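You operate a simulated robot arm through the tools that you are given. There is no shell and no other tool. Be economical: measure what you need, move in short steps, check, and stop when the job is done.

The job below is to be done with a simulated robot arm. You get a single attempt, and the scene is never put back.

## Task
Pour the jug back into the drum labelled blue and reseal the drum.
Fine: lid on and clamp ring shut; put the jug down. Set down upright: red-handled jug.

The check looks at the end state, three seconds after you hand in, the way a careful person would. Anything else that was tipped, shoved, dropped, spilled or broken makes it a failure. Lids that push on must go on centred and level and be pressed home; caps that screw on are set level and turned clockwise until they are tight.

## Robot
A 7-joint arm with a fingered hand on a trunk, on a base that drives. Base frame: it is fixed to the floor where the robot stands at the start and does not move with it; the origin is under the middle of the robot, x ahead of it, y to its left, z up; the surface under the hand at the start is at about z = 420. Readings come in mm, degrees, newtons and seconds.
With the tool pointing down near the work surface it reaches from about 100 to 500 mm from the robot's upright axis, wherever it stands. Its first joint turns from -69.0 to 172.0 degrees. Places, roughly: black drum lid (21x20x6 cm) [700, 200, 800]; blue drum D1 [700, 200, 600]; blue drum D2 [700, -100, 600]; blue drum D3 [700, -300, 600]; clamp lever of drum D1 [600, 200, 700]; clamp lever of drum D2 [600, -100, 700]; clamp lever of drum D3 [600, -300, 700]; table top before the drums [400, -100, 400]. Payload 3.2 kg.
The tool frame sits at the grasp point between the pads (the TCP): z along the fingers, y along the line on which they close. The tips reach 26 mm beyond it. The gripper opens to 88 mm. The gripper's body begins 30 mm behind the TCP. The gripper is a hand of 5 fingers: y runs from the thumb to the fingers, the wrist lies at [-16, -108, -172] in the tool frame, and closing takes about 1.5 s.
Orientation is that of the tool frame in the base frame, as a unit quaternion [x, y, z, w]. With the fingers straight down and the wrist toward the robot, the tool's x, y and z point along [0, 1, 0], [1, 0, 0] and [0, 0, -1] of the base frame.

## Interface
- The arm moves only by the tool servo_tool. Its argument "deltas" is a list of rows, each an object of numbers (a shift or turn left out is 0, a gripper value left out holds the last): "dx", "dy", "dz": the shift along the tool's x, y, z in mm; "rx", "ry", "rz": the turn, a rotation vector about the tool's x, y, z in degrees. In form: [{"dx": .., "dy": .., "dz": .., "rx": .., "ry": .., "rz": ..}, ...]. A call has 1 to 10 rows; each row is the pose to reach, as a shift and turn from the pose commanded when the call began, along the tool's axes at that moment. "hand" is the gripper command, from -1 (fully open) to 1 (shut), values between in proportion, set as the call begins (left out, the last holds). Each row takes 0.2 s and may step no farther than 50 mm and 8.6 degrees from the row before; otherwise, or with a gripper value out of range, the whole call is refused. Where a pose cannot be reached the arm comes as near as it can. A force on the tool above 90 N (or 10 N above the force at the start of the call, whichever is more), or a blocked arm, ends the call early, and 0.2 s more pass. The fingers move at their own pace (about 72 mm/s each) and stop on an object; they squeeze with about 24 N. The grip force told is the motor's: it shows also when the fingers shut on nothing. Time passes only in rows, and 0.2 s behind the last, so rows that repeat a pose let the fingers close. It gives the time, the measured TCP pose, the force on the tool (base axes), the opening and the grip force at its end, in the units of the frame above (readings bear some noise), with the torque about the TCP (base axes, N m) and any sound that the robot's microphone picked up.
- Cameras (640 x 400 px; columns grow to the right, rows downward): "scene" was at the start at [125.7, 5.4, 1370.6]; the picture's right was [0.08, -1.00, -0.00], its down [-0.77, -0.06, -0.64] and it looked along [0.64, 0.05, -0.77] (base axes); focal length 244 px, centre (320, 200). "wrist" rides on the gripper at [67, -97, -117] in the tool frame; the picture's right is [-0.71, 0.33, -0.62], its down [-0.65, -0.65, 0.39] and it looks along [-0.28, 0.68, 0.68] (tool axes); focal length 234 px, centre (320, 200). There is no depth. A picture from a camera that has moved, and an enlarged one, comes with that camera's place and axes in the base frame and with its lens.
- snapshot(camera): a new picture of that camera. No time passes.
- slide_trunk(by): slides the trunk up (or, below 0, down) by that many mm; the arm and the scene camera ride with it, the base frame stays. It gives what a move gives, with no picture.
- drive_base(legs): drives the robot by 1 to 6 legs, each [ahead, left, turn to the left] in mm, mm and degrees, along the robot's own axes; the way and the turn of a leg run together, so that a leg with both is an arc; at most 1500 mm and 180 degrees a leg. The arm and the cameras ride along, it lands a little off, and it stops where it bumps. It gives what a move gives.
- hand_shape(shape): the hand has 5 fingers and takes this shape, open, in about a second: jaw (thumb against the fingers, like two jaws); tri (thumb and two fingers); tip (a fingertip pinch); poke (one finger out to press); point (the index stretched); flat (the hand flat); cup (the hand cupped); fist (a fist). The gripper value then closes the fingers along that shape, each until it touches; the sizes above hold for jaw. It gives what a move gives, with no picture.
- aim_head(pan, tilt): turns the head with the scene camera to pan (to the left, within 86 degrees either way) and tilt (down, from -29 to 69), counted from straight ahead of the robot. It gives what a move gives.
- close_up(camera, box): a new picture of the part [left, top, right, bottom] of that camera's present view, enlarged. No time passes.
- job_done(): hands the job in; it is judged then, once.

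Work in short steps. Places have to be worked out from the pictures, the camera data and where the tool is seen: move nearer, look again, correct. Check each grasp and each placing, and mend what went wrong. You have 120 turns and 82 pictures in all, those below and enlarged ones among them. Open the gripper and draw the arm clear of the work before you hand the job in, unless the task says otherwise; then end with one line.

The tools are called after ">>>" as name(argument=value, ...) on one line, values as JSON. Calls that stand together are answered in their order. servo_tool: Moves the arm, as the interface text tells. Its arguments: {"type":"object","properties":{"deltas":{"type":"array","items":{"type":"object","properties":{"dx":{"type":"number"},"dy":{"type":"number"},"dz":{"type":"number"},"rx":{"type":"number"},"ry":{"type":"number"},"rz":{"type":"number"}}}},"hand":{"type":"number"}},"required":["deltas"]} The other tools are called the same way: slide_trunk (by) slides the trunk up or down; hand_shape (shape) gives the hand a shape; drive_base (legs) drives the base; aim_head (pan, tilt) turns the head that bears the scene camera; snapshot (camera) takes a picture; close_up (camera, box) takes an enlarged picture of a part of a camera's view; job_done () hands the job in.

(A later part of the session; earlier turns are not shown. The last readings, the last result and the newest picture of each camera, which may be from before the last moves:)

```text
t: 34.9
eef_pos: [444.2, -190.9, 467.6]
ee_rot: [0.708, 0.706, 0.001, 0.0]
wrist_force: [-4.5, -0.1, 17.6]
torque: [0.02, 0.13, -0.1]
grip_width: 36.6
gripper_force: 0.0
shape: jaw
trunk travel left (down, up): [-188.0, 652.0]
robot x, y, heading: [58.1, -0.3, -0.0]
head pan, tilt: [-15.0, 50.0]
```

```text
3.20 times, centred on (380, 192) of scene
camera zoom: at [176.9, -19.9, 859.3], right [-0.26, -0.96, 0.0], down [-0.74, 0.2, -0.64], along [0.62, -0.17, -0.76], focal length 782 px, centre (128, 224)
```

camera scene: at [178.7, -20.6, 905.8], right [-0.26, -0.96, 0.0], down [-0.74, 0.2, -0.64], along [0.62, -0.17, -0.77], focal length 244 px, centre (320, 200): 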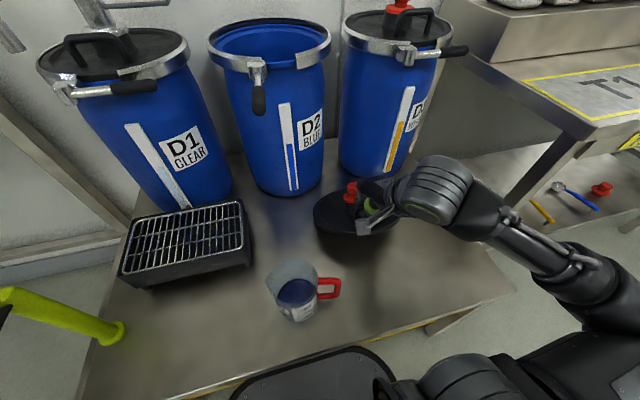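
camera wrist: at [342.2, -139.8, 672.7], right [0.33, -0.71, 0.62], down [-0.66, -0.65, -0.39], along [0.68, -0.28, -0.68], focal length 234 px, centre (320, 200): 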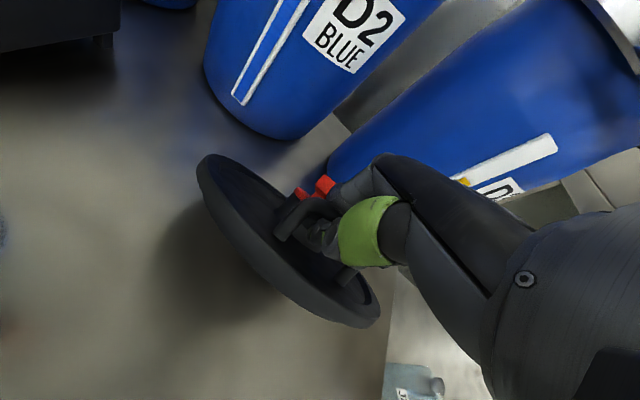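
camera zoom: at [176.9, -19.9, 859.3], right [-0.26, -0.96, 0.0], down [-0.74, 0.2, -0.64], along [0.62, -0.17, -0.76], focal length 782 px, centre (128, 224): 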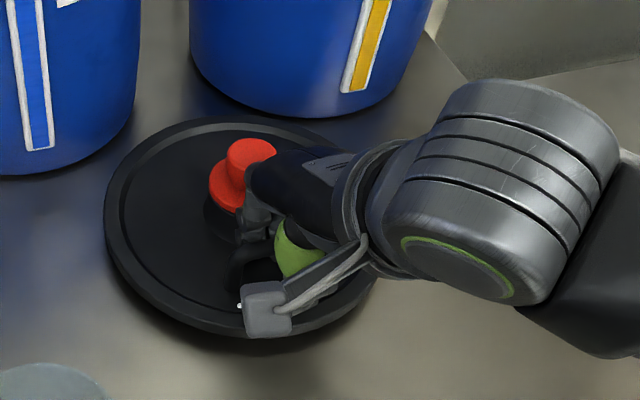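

The hand touches the lid with ~17 N. I rise straight up with the trunk by 60 and check.

>>> slide_trunk(by=90)

>>> snapshot(camera="wrist")

>>> snapshot(camera="scene")

```text
t: 36.1
eef_pos: [443.7, -191.3, 555.5]
ee_rot: [0.709, 0.706, -0.002, -0.002]
wrist_force: [-0.3, 0.0, -0.1]
torque: [0.01, 0.0, -0.03]
grip_width: 39.5
gripper_force: 0.0
shape: jaw
trunk travel left (down, up): [-278.0, 562.0]
robot x, y, heading: [55.0, 0.2, -0.3]
head pan, tilt: [-15.0, 50.0]
```

```text
43 pictures are left
camera wrist: at [345.5, -125.0, 672.3], right [0.33, -0.71, 0.62], down [-0.66, -0.65, -0.39], along [0.68, -0.28, -0.68], focal length 234 px, centre (320, 200)
```

wrist: 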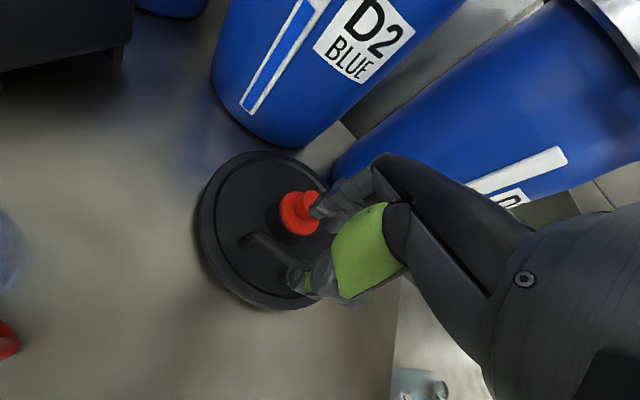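

```text
42 pictures are left
camera scene: at [178.6, -20.6, 948.8], right [-0.26, -0.96, 0.0], down [-0.74, 0.2, -0.64], along [0.62, -0.17, -0.77], focal length 244 px, centre (320, 200)
```

scene: 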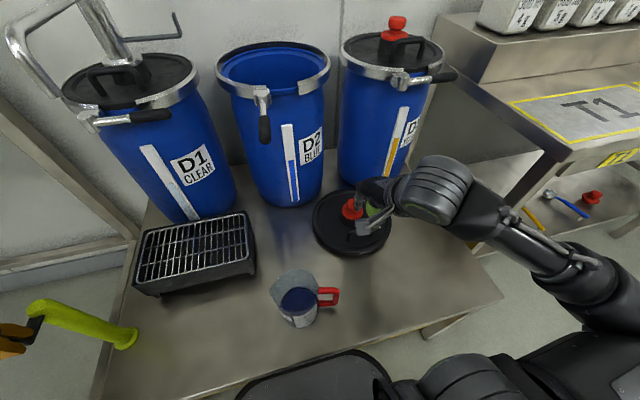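

Lid lies flat on the table, clear of the drums. Now the jug (centre ≈(340,-20), handle at ≈(327,-78)). I lift the hand and back the robot off ~150 mm for comfortable reach, then look at the jug closely.

>>> slide_trunk(by=100)

>>> drive_base(legs=[[-150, 0, 0]])

>>> aim_head(pan=0, tilt=50)

>>> snapshot(camera="scene")

```text
t: 37.5
eef_pos: [443.7, -191.2, 655.5]
ee_rot: [0.708, 0.706, 0.0, -0.002]
wrist_force: [-0.9, -0.1, 0.7]
torque: [0.0, 0.02, -0.02]
grip_width: 39.7
gripper_force: 0.0
shape: jaw
trunk travel left (down, up): [-378.0, 462.0]
robot x, y, heading: [51.4, -0.6, -0.1]
head pan, tilt: [-15.0, 50.0]
```

```text
t: 38.8
eef_pos: [293.7, -191.0, 655.0]
ee_rot: [0.708, 0.706, -0.001, -0.001]
wrist_force: [0.1, 0.3, -0.2]
torque: [0.02, -0.02, 0.01]
grip_width: 39.7
gripper_force: 0.1
shape: jaw
trunk travel left (down, up): [-378.0, 462.0]
robot x, y, heading: [-92.6, 4.1, -0.3]
head pan, tilt: [-15.0, 50.0]
```

```text
t: 39.6
eef_pos: [293.2, -190.8, 654.9]
ee_rot: [0.708, 0.706, -0.001, -0.003]
wrist_force: [-0.4, 0.7, -0.9]
torque: [0.0, -0.03, -0.04]
grip_width: 39.4
gripper_force: 0.0
shape: jaw
trunk travel left (down, up): [-378.0, 462.0]
robot x, y, heading: [-93.9, -1.7, -0.5]
head pan, tilt: [0.0, 50.0]
```

```text
41 pictures are left
camera scene: at [32.8, -0.2, 1048.8], right [-0.01, -1.0, 0.0], down [-0.77, 0.0, -0.64], along [0.64, 0.0, -0.77], focal length 244 px, centre (320, 200)
```

scene: 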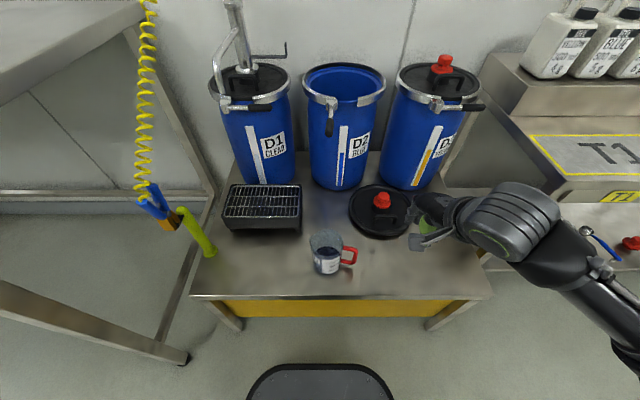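

I roll the hand about base x so that the fingers point to +y (thumb toward the robot), open wide, in place at z≈655.

>>> servo_tool(deltas=[{"ry": 8.5}, {"ry": 17}, {"ry": 25.5}, {"ry": 34}, {"ry": 42.5}, {"ry": 51}, {"ry": 59.5}, {"ry": 68}, {"ry": 76.5}, {"ry": 85}], hand=0.0)

>>> snapshot(camera="scene")

>>> snapshot(camera="wrist")

```text
t: 41.8
eef_pos: [295.4, -192.1, 656.7]
ee_rot: [0.523, 0.519, 0.478, -0.478]
wrist_force: [-0.4, 0.6, -0.7]
torque: [0.0, -0.03, -0.04]
grip_width: 43.5
gripper_force: 0.0
shape: jaw
trunk travel left (down, up): [-378.0, 462.0]
robot x, y, heading: [-93.0, -2.5, -0.5]
head pan, tilt: [0.0, 50.0]
```

```text
40 pictures are left
camera scene: at [32.8, -0.2, 1048.9], right [0.0, -1.0, 0.0], down [-0.77, 0.0, -0.64], along [0.64, 0.0, -0.77], focal length 244 px, centre (320, 200)
```

scene: 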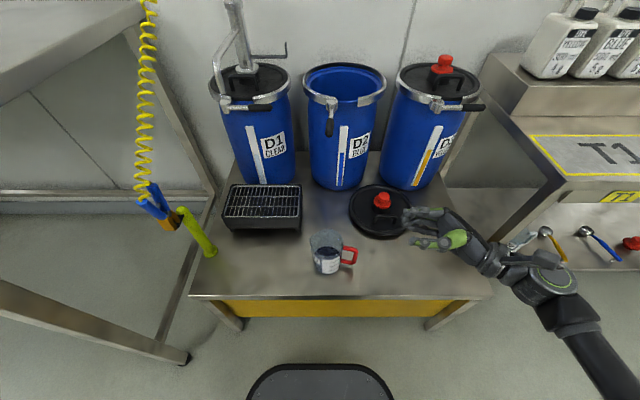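

```text
39 pictures are left
camera wrist: at [196.1, -302.7, 731.2], right [0.33, -0.68, -0.65], down [-0.65, 0.34, -0.68], along [0.68, 0.65, -0.34], focal length 234 px, centre (320, 200)
```

wrist: 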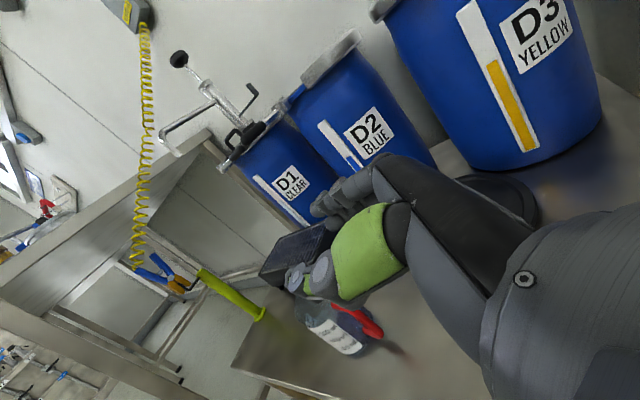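

Good posture. I enlarge the jug to measure its handle.

>>> close_up(camera="scene", box=[290, 220, 370, 280])

>>> close_up(camera="wrist", box=[260, 270, 420, 370])

```text
6.67 times, centred on (330, 250) of scene
camera zoom: at [32.8, -0.2, 1048.9], right [0.0, -1.0, 0.0], down [-0.77, 0.0, -0.64], along [0.64, 0.0, -0.77], focal length 1629 px, centre (253, -133)
```

zoom: 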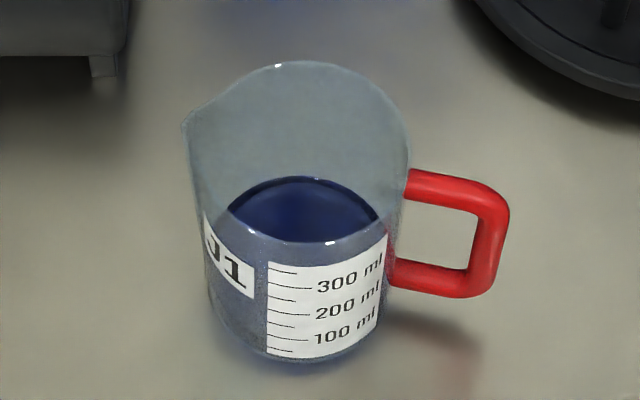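

```text
4.00 times, centred on (340, 320) of wrist
camera zoom: at [196.1, -302.7, 731.2], right [0.33, -0.68, -0.65], down [-0.65, 0.34, -0.68], along [0.68, 0.65, -0.34], focal length 937 px, centre (240, -280)
```

zoom: 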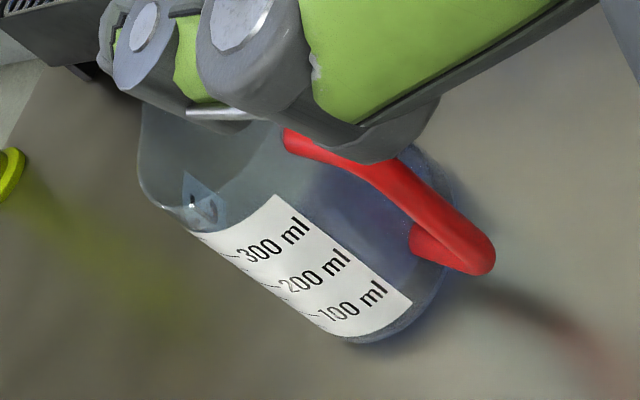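

Jug base centre (333,-19), rim z≈520, handle bar ≈(326,-91), z 435–500; spout on the +y side, opposite. I lower the trunk by 145 and set the hand to ~25° below horizontal, short of the handle.

>>> servo_tool(deltas=[{"dy": 10, "dz": -3, "ry": -7}, {"dy": 20, "dz": -6, "ry": -14}, {"dy": 31, "dz": -8, "ry": -20}, {"dy": 31, "dz": -8, "ry": -20}])

>>> slide_trunk(by=-145)

>>> snapshot(camera="scene")

>>> snapshot(camera="wrist")

```text
t: 42.8
eef_pos: [327.8, -199.1, 655.9]
ee_rot: [0.599, 0.594, 0.38, -0.38]
wrist_force: [-0.2, -0.2, 0.4]
torque: [0.0, -0.02, 0.0]
grip_width: 43.5
gripper_force: 0.1
shape: jaw
trunk travel left (down, up): [-378.0, 462.0]
robot x, y, heading: [-92.9, -3.0, -0.3]
head pan, tilt: [0.0, 50.0]
```

```text
t: 44.5
eef_pos: [326.7, -198.9, 511.7]
ee_rot: [0.597, 0.595, 0.38, -0.381]
wrist_force: [-0.5, 0.1, 0.6]
torque: [0.01, -0.02, 0.04]
grip_width: 43.6
gripper_force: 0.0
shape: jaw
trunk travel left (down, up): [-233.0, 607.0]
robot x, y, heading: [-91.9, 0.8, -0.2]
head pan, tilt: [0.0, 50.0]
```

```text
36 pictures are left
camera scene: at [32.7, -0.1, 903.9], right [0.0, -1.0, 0.0], down [-0.77, 0.0, -0.64], along [0.64, 0.0, -0.77], focal length 244 px, centre (320, 200)
```

scene: 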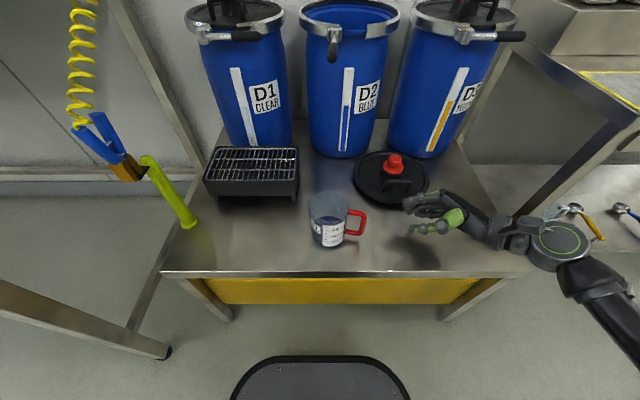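

```text
35 pictures are left
camera wrist: at [228.0, -277.5, 620.3], right [0.33, -0.87, -0.38], down [-0.66, 0.08, -0.75], along [0.68, 0.49, -0.54], focal length 234 px, centre (320, 200)
```

wrist: 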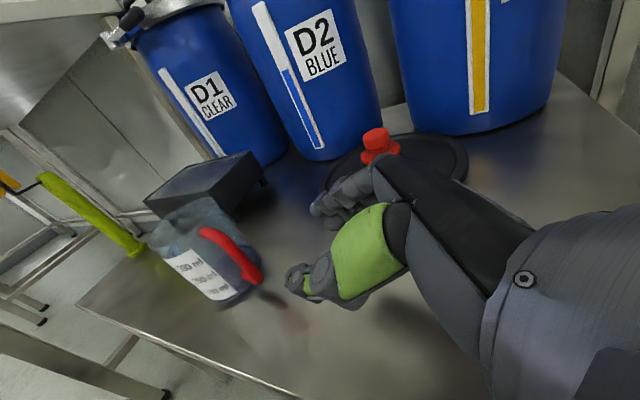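

Handle bar confirmed at ≈(326,-90,475). I advance along the fingers most of the way and check the alignment.

>>> servo_tool(deltas=[{"dz": 25, "dx": 3}, {"dz": 50, "dx": 6}, {"dz": 72, "dx": 8}, {"dz": 72, "dx": 8}])

>>> close_up(camera="wrist", box=[180, 150, 420, 300])

>>> close_up(camera="scene", box=[300, 170, 460, 270])

```text
t: 45.5
eef_pos: [325.6, -131.2, 487.8]
ee_rot: [0.598, 0.594, 0.381, -0.38]
wrist_force: [-0.4, 0.2, -0.1]
torque: [0.02, 0.03, -0.04]
grip_width: 43.9
gripper_force: 0.1
shape: jaw
trunk travel left (down, up): [-233.0, 607.0]
robot x, y, heading: [-90.3, 1.1, -0.3]
head pan, tilt: [0.0, 50.0]
```

```text
2.67 times, centred on (300, 225) of wrist
camera zoom: at [227.9, -208.6, 596.6], right [0.33, -0.86, -0.38], down [-0.66, 0.08, -0.75], along [0.68, 0.49, -0.54], focal length 624 px, centre (373, 133)
```

zoom: 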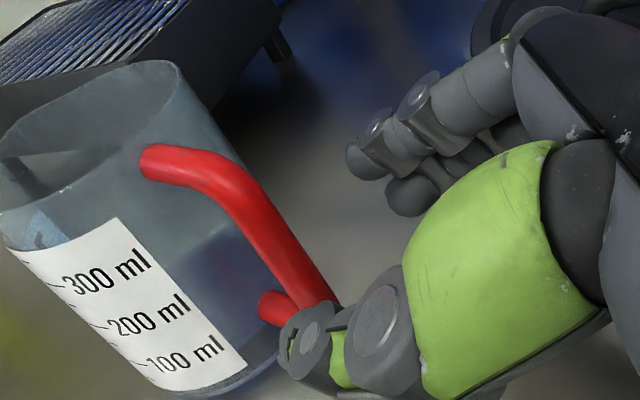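

```text
4.00 times, centred on (380, 220) of scene
camera zoom: at [32.8, -0.1, 903.8], right [0.0, -1.0, 0.0], down [-0.77, 0.0, -0.64], along [0.64, 0.0, -0.77], focal length 978 px, centre (80, 120)
```

zoom: 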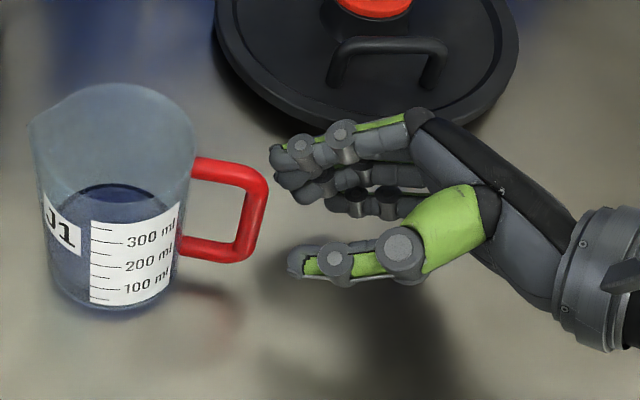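

Alignment is good: the bar heads between fingers and thumb. I go the last 40 mm and close.

>>> servo_tool(deltas=[{"dz": 15, "dx": 1}, {"dz": 30, "dx": 2}, {"dz": 40, "dx": 3}, {"dz": 40, "dx": 3}])

>>> close_up(camera="scene", box=[300, 170, 460, 270])

```text
t: 46.5
eef_pos: [327.4, -94.0, 473.5]
ee_rot: [0.598, 0.595, 0.38, -0.38]
wrist_force: [0.7, -0.4, -0.4]
torque: [-0.02, 0.01, 0.01]
grip_width: 43.4
gripper_force: 0.0
shape: jaw
trunk travel left (down, up): [-233.0, 607.0]
robot x, y, heading: [-91.2, -2.4, -0.2]
head pan, tilt: [0.0, 50.0]
```

```text
4.00 times, centred on (380, 220) of scene
camera zoom: at [32.8, -0.1, 903.8], right [0.0, -1.0, 0.0], down [-0.77, 0.0, -0.64], along [0.64, 0.0, -0.77], focal length 978 px, centre (80, 120)
```

zoom: 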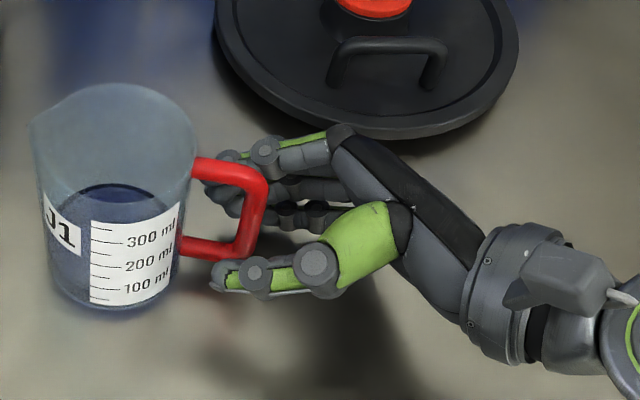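

The bar is within the hand. I close.

>>> servo_tool(deltas=[{}, {}, {}, {}, {}, {}, {}, {}], hand=1)

>>> close_up(camera="scene", box=[300, 170, 460, 270])

```text
t: 48.3
eef_pos: [326.4, -92.7, 473.1]
ee_rot: [0.599, 0.593, 0.38, -0.38]
wrist_force: [0.2, 0.0, 0.6]
torque: [-0.02, -0.07, -0.01]
grip_width: 0.6
gripper_force: 23.7
shape: jaw
trunk travel left (down, up): [-233.0, 607.0]
robot x, y, heading: [-89.5, 2.0, -0.2]
head pan, tilt: [0.0, 50.0]
```

```text
4.00 times, centred on (380, 220) of scene
camera zoom: at [32.8, -0.2, 903.8], right [0.0, -1.0, 0.0], down [-0.77, 0.0, -0.64], along [0.64, 0.0, -0.77], focal length 978 px, centre (80, 120)
```

zoom: 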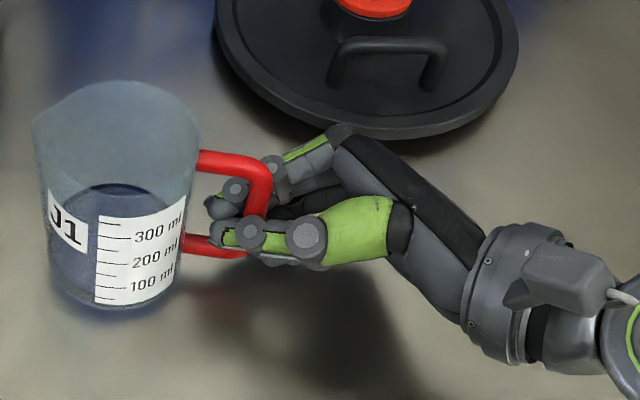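

Width reads 0.6 mm although the bar seems within the closed fingers. I test with a 15 mm trunk lift and look.

>>> slide_trunk(by=15)

>>> close_up(camera="scene", box=[300, 170, 460, 270])

>>> close_up(camera="wrist", box=[180, 150, 420, 300])

```text
t: 48.9
eef_pos: [327.0, -93.2, 488.9]
ee_rot: [0.598, 0.595, 0.379, -0.381]
wrist_force: [-0.5, -0.7, -1.0]
torque: [-0.13, -0.01, -0.02]
grip_width: 0.7
gripper_force: 23.6
shape: jaw
trunk travel left (down, up): [-248.0, 592.0]
robot x, y, heading: [-96.4, 1.8, -0.1]
head pan, tilt: [0.0, 50.0]
```

```text
4.00 times, centred on (380, 220) of scene
camera zoom: at [32.9, -0.2, 918.9], right [0.0, -1.0, 0.0], down [-0.77, 0.0, -0.64], along [0.64, 0.0, -0.77], focal length 978 px, centre (80, 120)
```

zoom: 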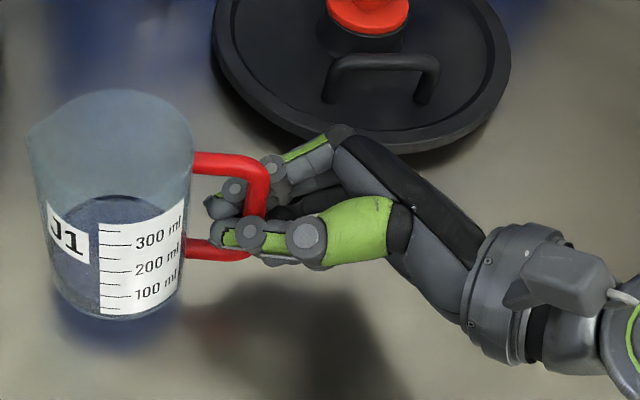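

```text
2.67 times, centred on (300, 225) of wrist
camera zoom: at [228.1, -171.7, 598.0], right [0.33, -0.87, -0.38], down [-0.66, 0.08, -0.75], along [0.68, 0.49, -0.54], focal length 624 px, centre (373, 133)
```

zoom: 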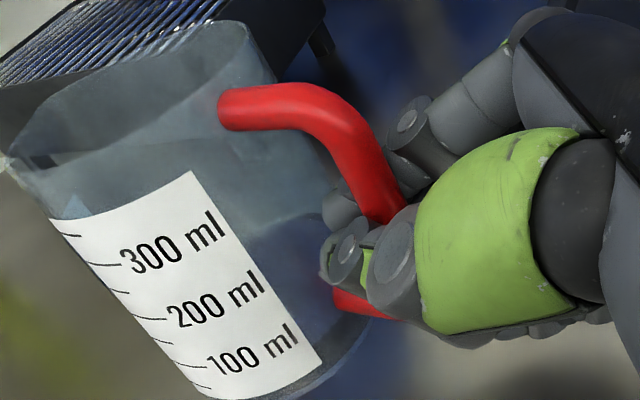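

The jug sags in the grip, which is too shallow. I set it back down, open, go 13 mm deeper so the bar comes against the palm, and close again.

>>> slide_trunk(by=-15)

>>> servo_tool(deltas=[{}, {}, {}, {}], hand=0.0)

>>> close_up(camera="scene", box=[300, 170, 460, 270])

```text
t: 49.6
eef_pos: [326.0, -93.2, 473.6]
ee_rot: [0.598, 0.593, 0.381, -0.381]
wrist_force: [0.2, 0.2, -0.4]
torque: [0.0, -0.03, -0.02]
grip_width: 0.8
gripper_force: 23.9
shape: jaw
trunk travel left (down, up): [-233.0, 607.0]
robot x, y, heading: [-92.4, 2.6, -0.2]
head pan, tilt: [0.0, 50.0]
```

```text
t: 50.6
eef_pos: [327.3, -92.9, 473.4]
ee_rot: [0.598, 0.594, 0.38, -0.381]
wrist_force: [-0.4, -0.6, -0.5]
torque: [-0.01, -0.01, 0.0]
grip_width: 43.7
gripper_force: 0.1
shape: jaw
trunk travel left (down, up): [-233.0, 607.0]
robot x, y, heading: [-92.6, -0.1, -0.2]
head pan, tilt: [0.0, 50.0]
```

```text
4.00 times, centred on (380, 220) of scene
camera zoom: at [32.8, -0.2, 903.8], right [0.0, -1.0, 0.0], down [-0.77, 0.0, -0.64], along [0.64, 0.0, -0.77], focal length 978 px, centre (80, 120)
```

zoom: 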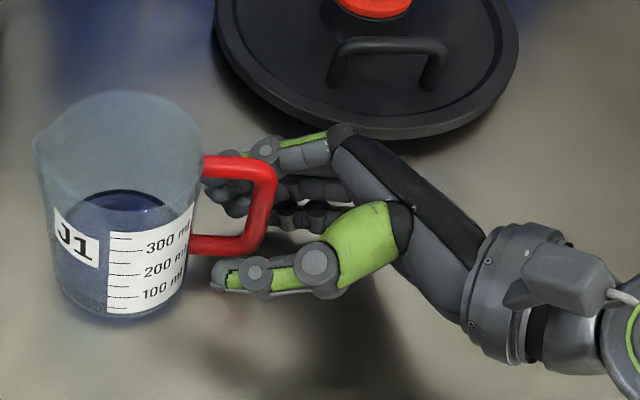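

The jug stands upright with the bar at y≈-95. I go 14 mm deeper in +y and close.

>>> servo_tool(deltas=[{"dz": 6.5, "dx": 3}, {"dz": 13, "dx": 6}, {"dz": 13, "dx": 6}])

>>> servo_tool(deltas=[{}, {}, {}, {}, {}, {}, {}, {}], hand=1)

>>> close_up(camera="scene", box=[300, 170, 460, 270])

```text
t: 51.4
eef_pos: [328.0, -79.1, 474.2]
ee_rot: [0.598, 0.594, 0.38, -0.381]
wrist_force: [-0.2, -0.7, 0.5]
torque: [0.01, 0.0, 0.0]
grip_width: 43.7
gripper_force: 0.1
shape: jaw
trunk travel left (down, up): [-233.0, 607.0]
robot x, y, heading: [-96.7, 2.5, -0.4]
head pan, tilt: [0.0, 50.0]
```

```text
t: 53.2
eef_pos: [326.4, -79.4, 472.5]
ee_rot: [0.598, 0.595, 0.38, -0.381]
wrist_force: [-0.6, 0.0, 0.2]
torque: [-0.05, -0.03, 0.04]
grip_width: 0.0
gripper_force: 24.4
shape: jaw
trunk travel left (down, up): [-233.0, 607.0]
robot x, y, heading: [-93.1, 1.8, -0.4]
head pan, tilt: [0.0, 50.0]
```

```text
4.00 times, centred on (380, 220) of scene
camera zoom: at [32.8, -0.1, 903.8], right [0.0, -1.0, 0.0], down [-0.77, 0.0, -0.64], along [0.64, 0.0, -0.77], focal length 978 px, centre (80, 120)
```

zoom: 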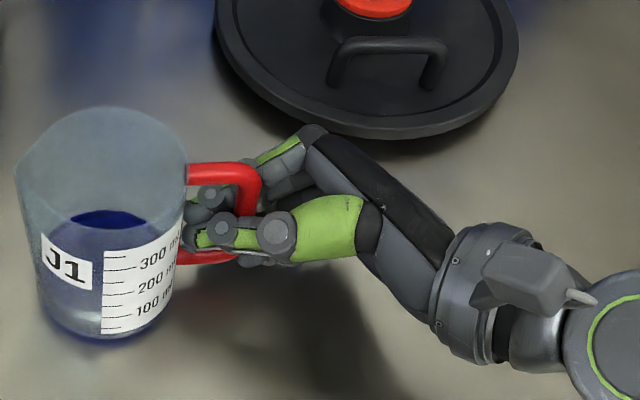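

The fingers now fill the loop. Test lift of 12 mm.

>>> slide_trunk(by=12)

>>> close_up(camera="scene", box=[300, 170, 460, 270])

```text
t: 53.8
eef_pos: [326.3, -78.3, 486.0]
ee_rot: [0.598, 0.594, 0.38, -0.381]
wrist_force: [0.3, -0.7, -1.3]
torque: [-0.07, 0.0, -0.02]
grip_width: 0.0
gripper_force: 23.7
shape: jaw
trunk travel left (down, up): [-245.0, 595.0]
robot x, y, heading: [-94.2, 0.4, -0.2]
head pan, tilt: [0.0, 50.0]
```

```text
4.00 times, centred on (380, 220) of scene
camera zoom: at [32.9, -0.2, 915.9], right [0.0, -1.0, 0.0], down [-0.77, 0.0, -0.64], along [0.64, 0.0, -0.77], focal length 978 px, centre (80, 120)
```

zoom: 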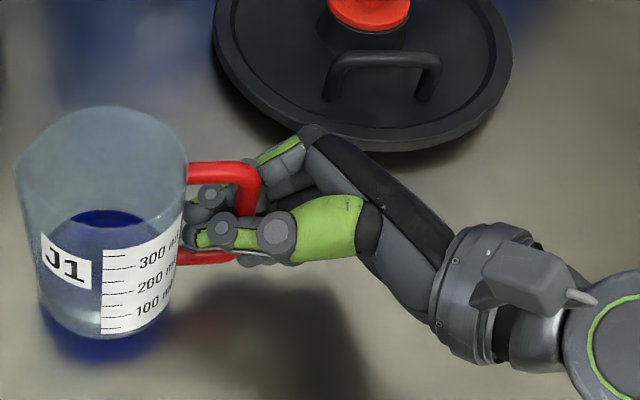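

It seems to come along level. I lift 25 mm more and check again.

>>> slide_trunk(by=25)

>>> close_up(camera="scene", box=[300, 170, 460, 270])

```text
t: 54.5
eef_pos: [325.8, -79.4, 510.9]
ee_rot: [0.598, 0.594, 0.381, -0.381]
wrist_force: [-0.7, -0.4, -1.6]
torque: [-0.09, -0.02, -0.01]
grip_width: 0.3
gripper_force: 24.1
shape: jaw
trunk travel left (down, up): [-270.0, 570.0]
robot x, y, heading: [-95.9, 0.4, 0.0]
head pan, tilt: [0.0, 50.0]
```

```text
4.00 times, centred on (380, 220) of scene
camera zoom: at [33.0, -0.2, 940.9], right [0.0, -1.0, 0.0], down [-0.77, 0.0, -0.64], along [0.64, 0.0, -0.77], focal length 978 px, centre (80, 120)
```

zoom: 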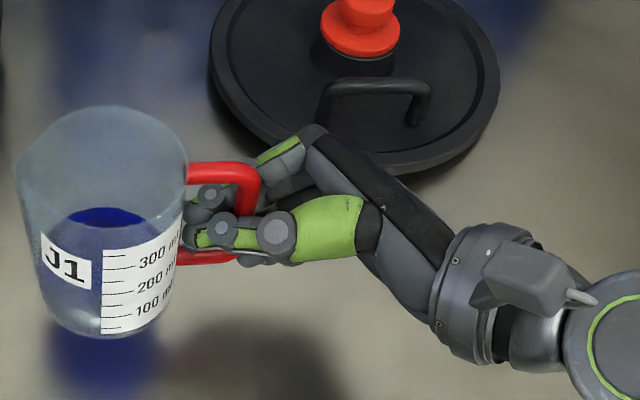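

The jug is held steady and level. I raise it by 370 mm with the trunk, then drive ahead 140 mm.

>>> slide_trunk(by=380)

>>> drive_base(legs=[[142, 0, 0]])

>>> snapshot(camera="scene")

```text
t: 58.1
eef_pos: [327.0, -78.2, 891.2]
ee_rot: [0.597, 0.594, 0.381, -0.381]
wrist_force: [0.1, 0.2, -1.2]
torque: [-0.04, -0.05, 0.0]
grip_width: 0.0
gripper_force: 23.5
shape: jaw
trunk travel left (down, up): [-650.0, 190.0]
robot x, y, heading: [-95.3, 2.8, -0.4]
head pan, tilt: [0.0, 50.0]
```

```text
t: 59.5
eef_pos: [470.5, -80.0, 891.3]
ee_rot: [0.598, 0.594, 0.38, -0.381]
wrist_force: [0.4, 0.3, -1.1]
torque: [-0.06, -0.02, 0.0]
grip_width: 0.0
gripper_force: 24.0
shape: jaw
trunk travel left (down, up): [-650.0, 190.0]
robot x, y, heading: [47.5, -0.9, -0.5]
head pan, tilt: [0.0, 50.0]
```

```text
24 pictures are left
camera scene: at [176.7, -1.2, 1320.7], right [-0.01, -1.0, 0.0], down [-0.77, 0.0, -0.64], along [0.64, 0.0, -0.77], focal length 244 px, centre (320, 200)
```

scene: 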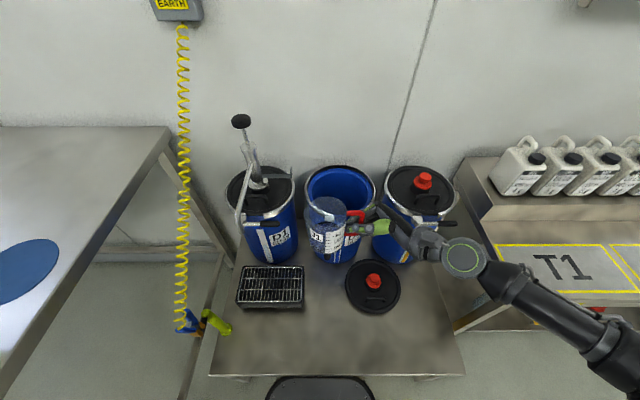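

Jug is steady. I carry it over D2: TCP to about (680,-126,890), so the spout stays over the mouth centre (697,-65) while tilting.

>>> servo_tool(deltas=[{"dy": 15, "dx": -2, "dz": -4}, {"dy": 38, "dx": -5, "dz": -10}, {"dy": 64, "dx": -8, "dz": -16}, {"dy": 92, "dx": -11, "dz": -22}, {"dy": 120, "dx": -14, "dz": -28}, {"dy": 148, "dx": -16, "dz": -34}, {"dy": 174, "dx": -18, "dz": -38}, {"dy": 196, "dx": -19, "dz": -41}, {"dy": 210, "dx": -19, "dz": -42}])

>>> close_up(camera="scene", box=[240, 100, 440, 225])

```text
t: 61.5
eef_pos: [680.0, -129.2, 889.7]
ee_rot: [0.599, 0.594, 0.381, -0.38]
wrist_force: [-0.4, 0.7, -1.5]
torque: [-0.06, 0.0, 0.02]
grip_width: 0.2
gripper_force: 24.0
shape: jaw
trunk travel left (down, up): [-650.0, 190.0]
robot x, y, heading: [48.4, -2.0, -0.5]
head pan, tilt: [0.0, 50.0]
```

```text
3.20 times, centred on (340, 162) of scene
camera zoom: at [176.2, -1.0, 1320.8], right [-0.01, -1.0, 0.0], down [-0.77, 0.0, -0.64], along [0.64, 0.0, -0.77], focal length 782 px, centre (256, 320)
```

zoom: 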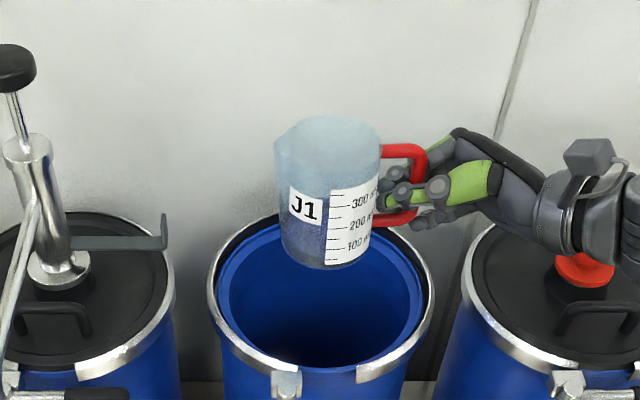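

Well placed over the mouth. I start pouring: tilt 50° slowly about base x, shifting 8 mm forward.

>>> servo_tool(deltas=[{"ry": -5, "dy": 4}, {"ry": -10, "dy": 8}, {"ry": -15, "dy": 8}, {"ry": -20, "dy": 8}, {"ry": -25, "dy": 8}, {"ry": -30, "dy": 8}, {"ry": -35, "dy": 8}, {"ry": -40, "dy": 8}, {"ry": -44, "dy": 8}, {"ry": -48, "dy": 8}])

>>> close_up(camera="scene", box=[240, 100, 440, 225])

```text
t: 63.7
eef_pos: [686.8, -128.0, 890.4]
ee_rot: [0.702, 0.697, 0.103, -0.105]
wrist_force: [-0.9, 0.0, -0.9]
torque: [-0.08, 0.0, 0.03]
grip_width: 0.1
gripper_force: 24.1
shape: jaw
trunk travel left (down, up): [-650.0, 190.0]
robot x, y, heading: [47.3, -2.2, -0.5]
head pan, tilt: [0.0, 50.0]
```

```text
3.20 times, centred on (340, 162) of scene
camera zoom: at [175.8, -0.5, 1320.8], right [-0.01, -1.0, 0.0], down [-0.77, 0.0, -0.64], along [0.64, 0.0, -0.77], focal length 782 px, centre (256, 320)
```

zoom: 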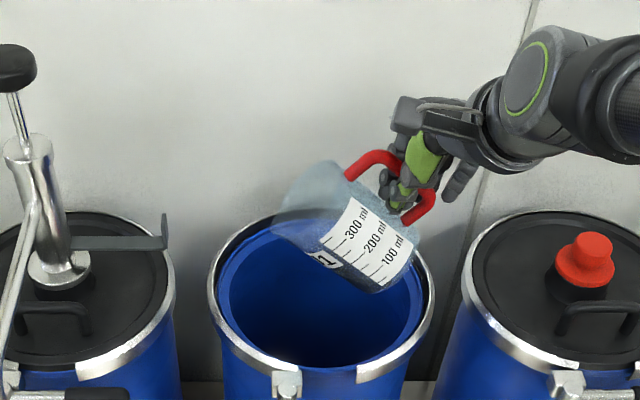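

Spout is at about (689,-17,840), inside the mouth. I tilt further, slowly.

>>> servo_tool(deltas=[{"ry": -3}, {"ry": -6}, {"ry": -9}, {"ry": -12}, {"ry": -15}, {"ry": -18}, {"ry": -21}, {"ry": -24}, {"ry": -27}, {"ry": -30}])

>>> close_up(camera="scene", box=[240, 100, 440, 225])

```text
t: 65.9
eef_pos: [687.2, -128.3, 889.5]
ee_rot: [0.704, 0.701, -0.08, 0.078]
wrist_force: [0.6, 0.2, -1.4]
torque: [-0.01, -0.02, -0.01]
grip_width: 0.1
gripper_force: 24.3
shape: jaw
trunk travel left (down, up): [-650.0, 190.0]
robot x, y, heading: [48.4, 0.1, -0.4]
head pan, tilt: [0.0, 50.0]
```

```text
3.20 times, centred on (340, 162) of scene
camera zoom: at [175.9, -0.7, 1320.8], right [-0.01, -1.0, 0.0], down [-0.77, 0.0, -0.64], along [0.64, 0.0, -0.77], focal length 782 px, centre (256, 320)
```

zoom: 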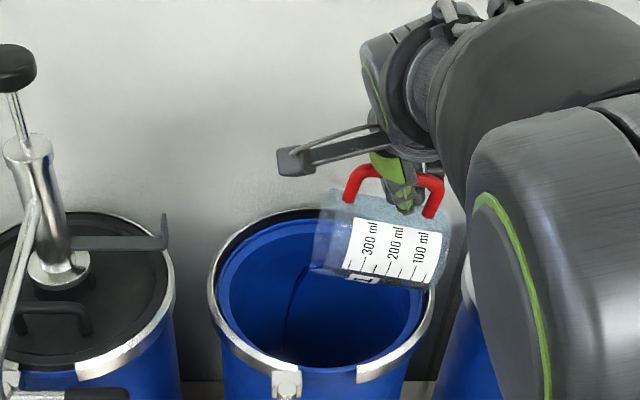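

The stream falls inside the drum. I wait and tilt on by 30°, shifting slightly to +y.

>>> servo_tool(deltas=[{"ry": -3, "dx": 2}, {"ry": -7, "dx": 4}, {"ry": -11, "dx": 6}, {"ry": -15, "dx": 8}, {"ry": -19, "dx": 10}, {"ry": -23, "dx": 12}, {"ry": -27, "dx": 15}, {"ry": -30, "dx": 15}, {"ry": -30, "dx": 15}, {"ry": -30, "dx": 15}])

>>> close_up(camera="scene", box=[240, 100, 440, 225])

```text
t: 68.1
eef_pos: [688.0, -120.6, 886.8]
ee_rot: [0.667, 0.653, -0.258, 0.249]
wrist_force: [0.6, 0.1, -0.3]
torque: [0.0, 0.02, -0.02]
grip_width: 0.0
gripper_force: 24.0
shape: jaw
trunk travel left (down, up): [-650.0, 190.0]
robot x, y, heading: [51.1, 2.8, -0.4]
head pan, tilt: [0.0, 50.0]
```

```text
3.20 times, centred on (340, 162) of scene
camera zoom: at [175.8, -1.1, 1320.8], right [-0.01, -1.0, 0.0], down [-0.77, 0.0, -0.64], along [0.64, 0.0, -0.77], focal length 782 px, centre (256, 320)
```

zoom: 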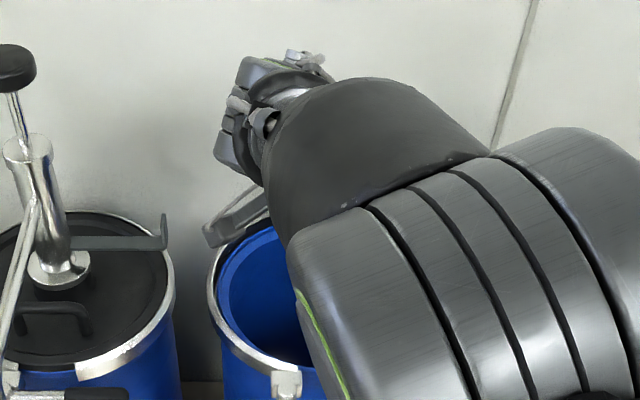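

The scene view is blocked. I hold for 2 s to drain and check with the wrist camera.

>>> servo_tool(deltas=[{"ry": -1}, {"ry": -1}, {"ry": -2}, {"ry": -2}, {"ry": -3}, {"ry": -3}, {"ry": -3}, {"ry": -3}, {"ry": -3}, {"ry": -3}])

>>> snapshot(camera="wrist")

```text
t: 70.3
eef_pos: [687.4, -120.3, 886.3]
ee_rot: [0.659, 0.646, -0.276, 0.267]
wrist_force: [0.2, 0.4, -0.3]
torque: [0.01, -0.02, 0.02]
grip_width: 0.0
gripper_force: 24.4
shape: jaw
trunk travel left (down, up): [-650.0, 190.0]
robot x, y, heading: [46.3, -3.9, -0.3]
head pan, tilt: [0.0, 50.0]
```

```text
19 pictures are left
camera wrist: at [591.9, 11.2, 921.4], right [0.34, -0.06, 0.94], down [-0.67, -0.72, 0.19], along [0.66, -0.69, -0.28], focal length 234 px, centre (320, 200)
```

wrist: 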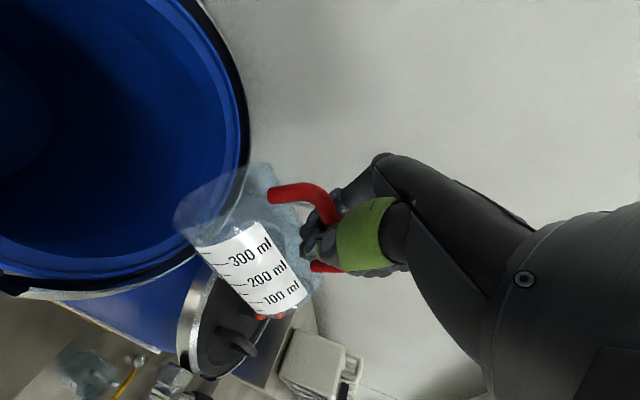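

The jug is empty. I turn it back upright the same way (111° total).

>>> servo_tool(deltas=[{"ry": 8}, {"ry": 16}, {"ry": 24}, {"ry": 32}, {"ry": 40}, {"ry": 48}, {"ry": 56}, {"ry": 64}, {"ry": 72}, {"ry": 80}])

>>> servo_tool(deltas=[{"ry": 8}, {"ry": 16}, {"ry": 24}, {"ry": 31}, {"ry": 31}])

>>> close_up(camera="scene", box=[240, 100, 440, 225])

```text
t: 72.5
eef_pos: [686.6, -113.3, 886.8]
ee_rot: [0.678, 0.673, 0.209, -0.209]
wrist_force: [-0.5, -0.5, -0.6]
torque: [-0.03, -0.02, 0.01]
grip_width: 0.1
gripper_force: 24.0
shape: jaw
trunk travel left (down, up): [-650.0, 190.0]
robot x, y, heading: [47.7, -0.9, -0.6]
head pan, tilt: [0.0, 50.0]
```

```text
t: 73.7
eef_pos: [686.5, -113.0, 886.2]
ee_rot: [0.599, 0.592, 0.382, -0.381]
wrist_force: [0.4, 1.1, -1.7]
torque: [-0.05, -0.02, -0.01]
grip_width: 0.0
gripper_force: 24.5
shape: jaw
trunk travel left (down, up): [-650.0, 190.0]
robot x, y, heading: [46.0, 0.3, -0.6]
head pan, tilt: [0.0, 50.0]
```

```text
3.20 times, centred on (340, 162) of scene
camera zoom: at [175.6, -1.1, 1320.8], right [-0.01, -1.0, 0.0], down [-0.77, 0.0, -0.64], along [0.64, 0.0, -0.77], focal length 782 px, centre (256, 320)
```

zoom: 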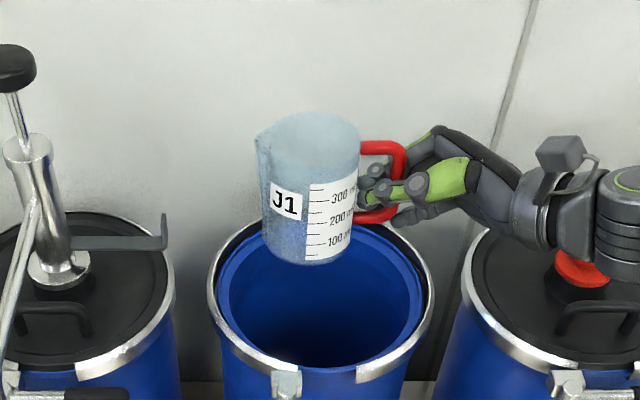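

Empty and upright; no spill seen. I retrace: back over the table, drive back, and lower toward the old place.

>>> servo_tool(deltas=[{"dy": -25, "dx": 2, "dz": 4}, {"dy": -60, "dx": 5, "dz": 11}, {"dy": -100, "dx": 8, "dz": 18}, {"dy": -140, "dx": 11, "dz": 24}, {"dy": -180, "dx": 14, "dz": 30}, {"dy": -210, "dx": 14, "dz": 31}, {"dy": -217, "dx": 14, "dz": 31}])

>>> drive_base(legs=[[-142, 0, 0]])

>>> slide_trunk(by=-390)

>>> snapshot(camera="scene")

```text
t: 75.3
eef_pos: [480.2, -69.8, 886.3]
ee_rot: [0.584, 0.605, 0.364, -0.4]
wrist_force: [-0.7, -0.1, -2.0]
torque: [-0.04, 0.02, -0.04]
grip_width: 0.2
gripper_force: 23.7
shape: jaw
out of reach, approached as far as the arm can: row 6, 7
trunk travel left (down, up): [-650.0, 190.0]
robot x, y, heading: [47.2, 1.0, -0.3]
head pan, tilt: [0.0, 50.0]
```

```text
t: 76.6
eef_pos: [338.8, -68.9, 886.2]
ee_rot: [0.585, 0.605, 0.366, -0.398]
wrist_force: [-0.6, -0.1, -0.4]
torque: [-0.04, -0.02, 0.0]
grip_width: 0.0
gripper_force: 23.9
shape: jaw
trunk travel left (down, up): [-650.0, 190.0]
robot x, y, heading: [-88.7, 2.9, -0.5]
head pan, tilt: [0.0, 50.0]
```

```text
t: 80.4
eef_pos: [339.9, -69.0, 496.2]
ee_rot: [0.585, 0.605, 0.366, -0.398]
wrist_force: [0.0, 0.1, -1.4]
torque: [-0.05, -0.02, 0.02]
grip_width: 0.0
gripper_force: 24.2
shape: jaw
trunk travel left (down, up): [-260.0, 580.0]
robot x, y, heading: [-90.1, 4.3, -0.4]
head pan, tilt: [0.0, 50.0]
```

```text
17 pictures are left
camera scene: at [34.9, -0.3, 930.9], right [-0.01, -1.0, 0.0], down [-0.77, 0.01, -0.64], along [0.64, 0.0, -0.77], focal length 244 px, centre (320, 200)
```

scene: 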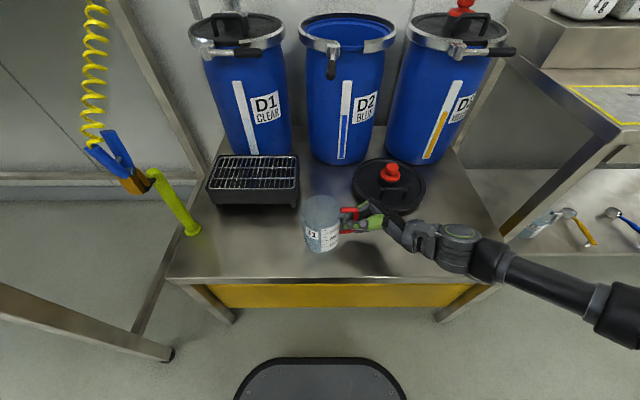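

I lower the last bit: 22 mm, then more if there's no contact.

>>> slide_trunk(by=-21)

>>> close_up(camera="scene", box=[270, 170, 430, 270])

```text
t: 81.0
eef_pos: [338.9, -68.9, 474.1]
ee_rot: [0.585, 0.605, 0.365, -0.399]
wrist_force: [0.0, 0.4, -0.6]
torque: [-0.04, 0.0, -0.02]
grip_width: 0.0
gripper_force: 24.3
shape: jaw
trunk travel left (down, up): [-239.0, 601.0]
robot x, y, heading: [-89.6, -0.0, -0.4]
head pan, tilt: [0.0, 50.0]
```

```text
4.00 times, centred on (350, 220) of scene
camera zoom: at [34.9, -0.3, 909.7], right [-0.01, -1.0, 0.0], down [-0.77, 0.01, -0.64], along [0.64, 0.0, -0.77], focal length 978 px, centre (200, 120)
```

zoom: 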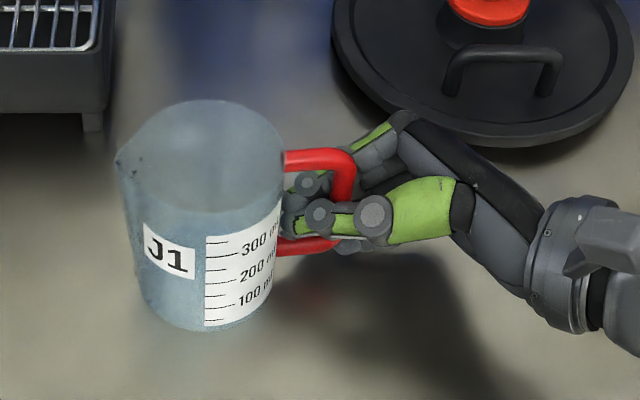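

Just about touching. I lower 3 mm more and open the hand.

>>> slide_trunk(by=-3)

>>> servo_tool(deltas=[{}, {}, {}, {}, {}], hand=0.0)

>>> close_up(camera="scene", box=[270, 170, 430, 270])

```text
t: 81.6
eef_pos: [339.3, -70.0, 473.6]
ee_rot: [0.584, 0.605, 0.366, -0.399]
wrist_force: [-0.1, -1.4, 3.8]
torque: [0.09, -0.09, -0.04]
grip_width: 0.0
gripper_force: 23.5
shape: jaw
trunk travel left (down, up): [-236.0, 604.0]
robot x, y, heading: [-88.6, 2.4, -0.5]
head pan, tilt: [0.0, 50.0]
```

```text
t: 82.8
eef_pos: [339.8, -69.5, 473.3]
ee_rot: [0.585, 0.605, 0.365, -0.398]
wrist_force: [-0.4, -0.4, 0.0]
torque: [-0.02, -0.01, 0.02]
grip_width: 43.6
gripper_force: 0.1
shape: jaw
trunk travel left (down, up): [-236.0, 604.0]
robot x, y, heading: [-92.6, 3.2, -0.5]
head pan, tilt: [0.0, 50.0]
```

```text
4.00 times, centred on (350, 220) of scene
camera zoom: at [34.8, -0.3, 906.8], right [-0.01, -1.0, 0.0], down [-0.77, 0.01, -0.64], along [0.64, 0.0, -0.77], focal length 978 px, centre (200, 120)
```

zoom: 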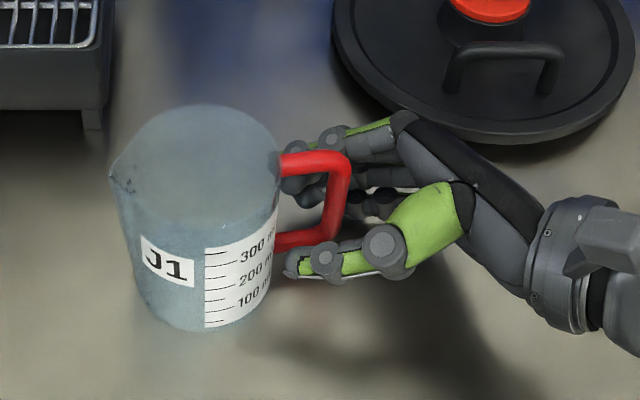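

The jug stands. I withdraw along the fingers' line by 120 mm, then raise the trunk.

>>> servo_tool(deltas=[{"dz": -15}, {"dz": -30}, {"dz": -50}, {"dz": -75}, {"dz": -100}, {"dz": -120}])

>>> slide_trunk(by=140)

```text
t: 84.2
eef_pos: [346.7, -177.4, 522.5]
ee_rot: [0.585, 0.605, 0.365, -0.399]
wrist_force: [-0.8, -0.1, 0.6]
torque: [-0.01, -0.02, -0.01]
grip_width: 43.6
gripper_force: 0.1
shape: jaw
trunk travel left (down, up): [-236.0, 604.0]
robot x, y, heading: [-89.0, 0.4, -0.5]
head pan, tilt: [0.0, 50.0]
```

```text
t: 85.8
eef_pos: [346.1, -176.9, 661.3]
ee_rot: [0.585, 0.604, 0.366, -0.399]
wrist_force: [-0.1, 0.5, 0.7]
torque: [0.02, 0.0, 0.01]
grip_width: 43.6
gripper_force: 0.2
shape: jaw
trunk travel left (down, up): [-376.0, 464.0]
robot x, y, heading: [-89.4, -0.5, -0.5]
head pan, tilt: [0.0, 50.0]
```

Now I turn the hand back to pointing straight down and drive ahead again, to fetch the lid — this time by the central bung so it hangs level.

>>> servo_tool(deltas=[{"rx": -0.35, "ry": -8.2, "rz": 0.2}, {"rx": -0.7, "ry": -16.4, "rz": 0.4}, {"rx": -1.05, "ry": -24.6, "rz": 0.6}, {"rx": -1.4, "ry": -32.8, "rz": 0.8}, {"rx": -1.75, "ry": -41, "rz": 1.0}, {"rx": -2.1, "ry": -49.2, "rz": 1.2}, {"rx": -2.45, "ry": -57.4, "rz": 1.4}, {"rx": -2.8, "ry": -65.5, "rz": 1.6}, {"rx": -2.8, "ry": -65.5, "rz": 1.6}], hand=-0.45)

>>> drive_base(legs=[[142, 0, 0]])

>>> snapshot(camera="wrist")

```text
t: 87.8
eef_pos: [370.6, -193.6, 645.5]
ee_rot: [0.707, 0.707, 0.0, 0.001]
wrist_force: [0.0, 0.0, -0.2]
torque: [-0.03, -0.02, -0.01]
grip_width: 63.5
gripper_force: 0.2
shape: jaw
out of reach, approached as far as the arm can: row 7, 8, 9
trunk travel left (down, up): [-376.0, 464.0]
robot x, y, heading: [-95.9, 1.1, -0.7]
head pan, tilt: [0.0, 50.0]
```

```text
t: 89.2
eef_pos: [514.2, -195.1, 644.4]
ee_rot: [0.707, 0.707, 0.0, 0.0]
wrist_force: [-0.3, 0.4, 0.4]
torque: [-0.02, 0.0, 0.0]
grip_width: 63.4
gripper_force: 0.0
shape: jaw
trunk travel left (down, up): [-376.0, 464.0]
robot x, y, heading: [51.1, 3.0, -0.5]
head pan, tilt: [0.0, 50.0]
```

```text
14 pictures are left
camera wrist: at [414.5, -128.3, 761.2], right [0.33, -0.71, 0.62], down [-0.65, -0.65, -0.39], along [0.68, -0.28, -0.68], focal length 234 px, centre (320, 200)
```

wrist: 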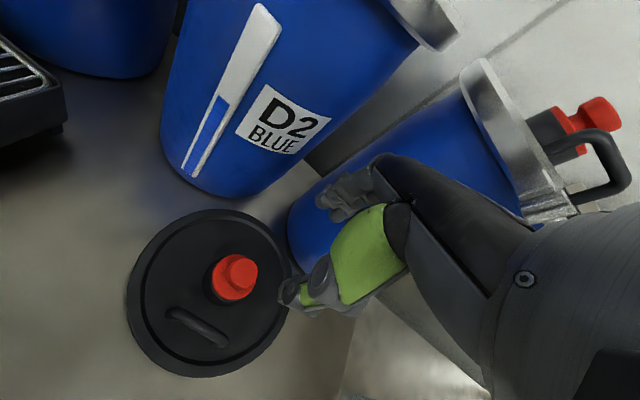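

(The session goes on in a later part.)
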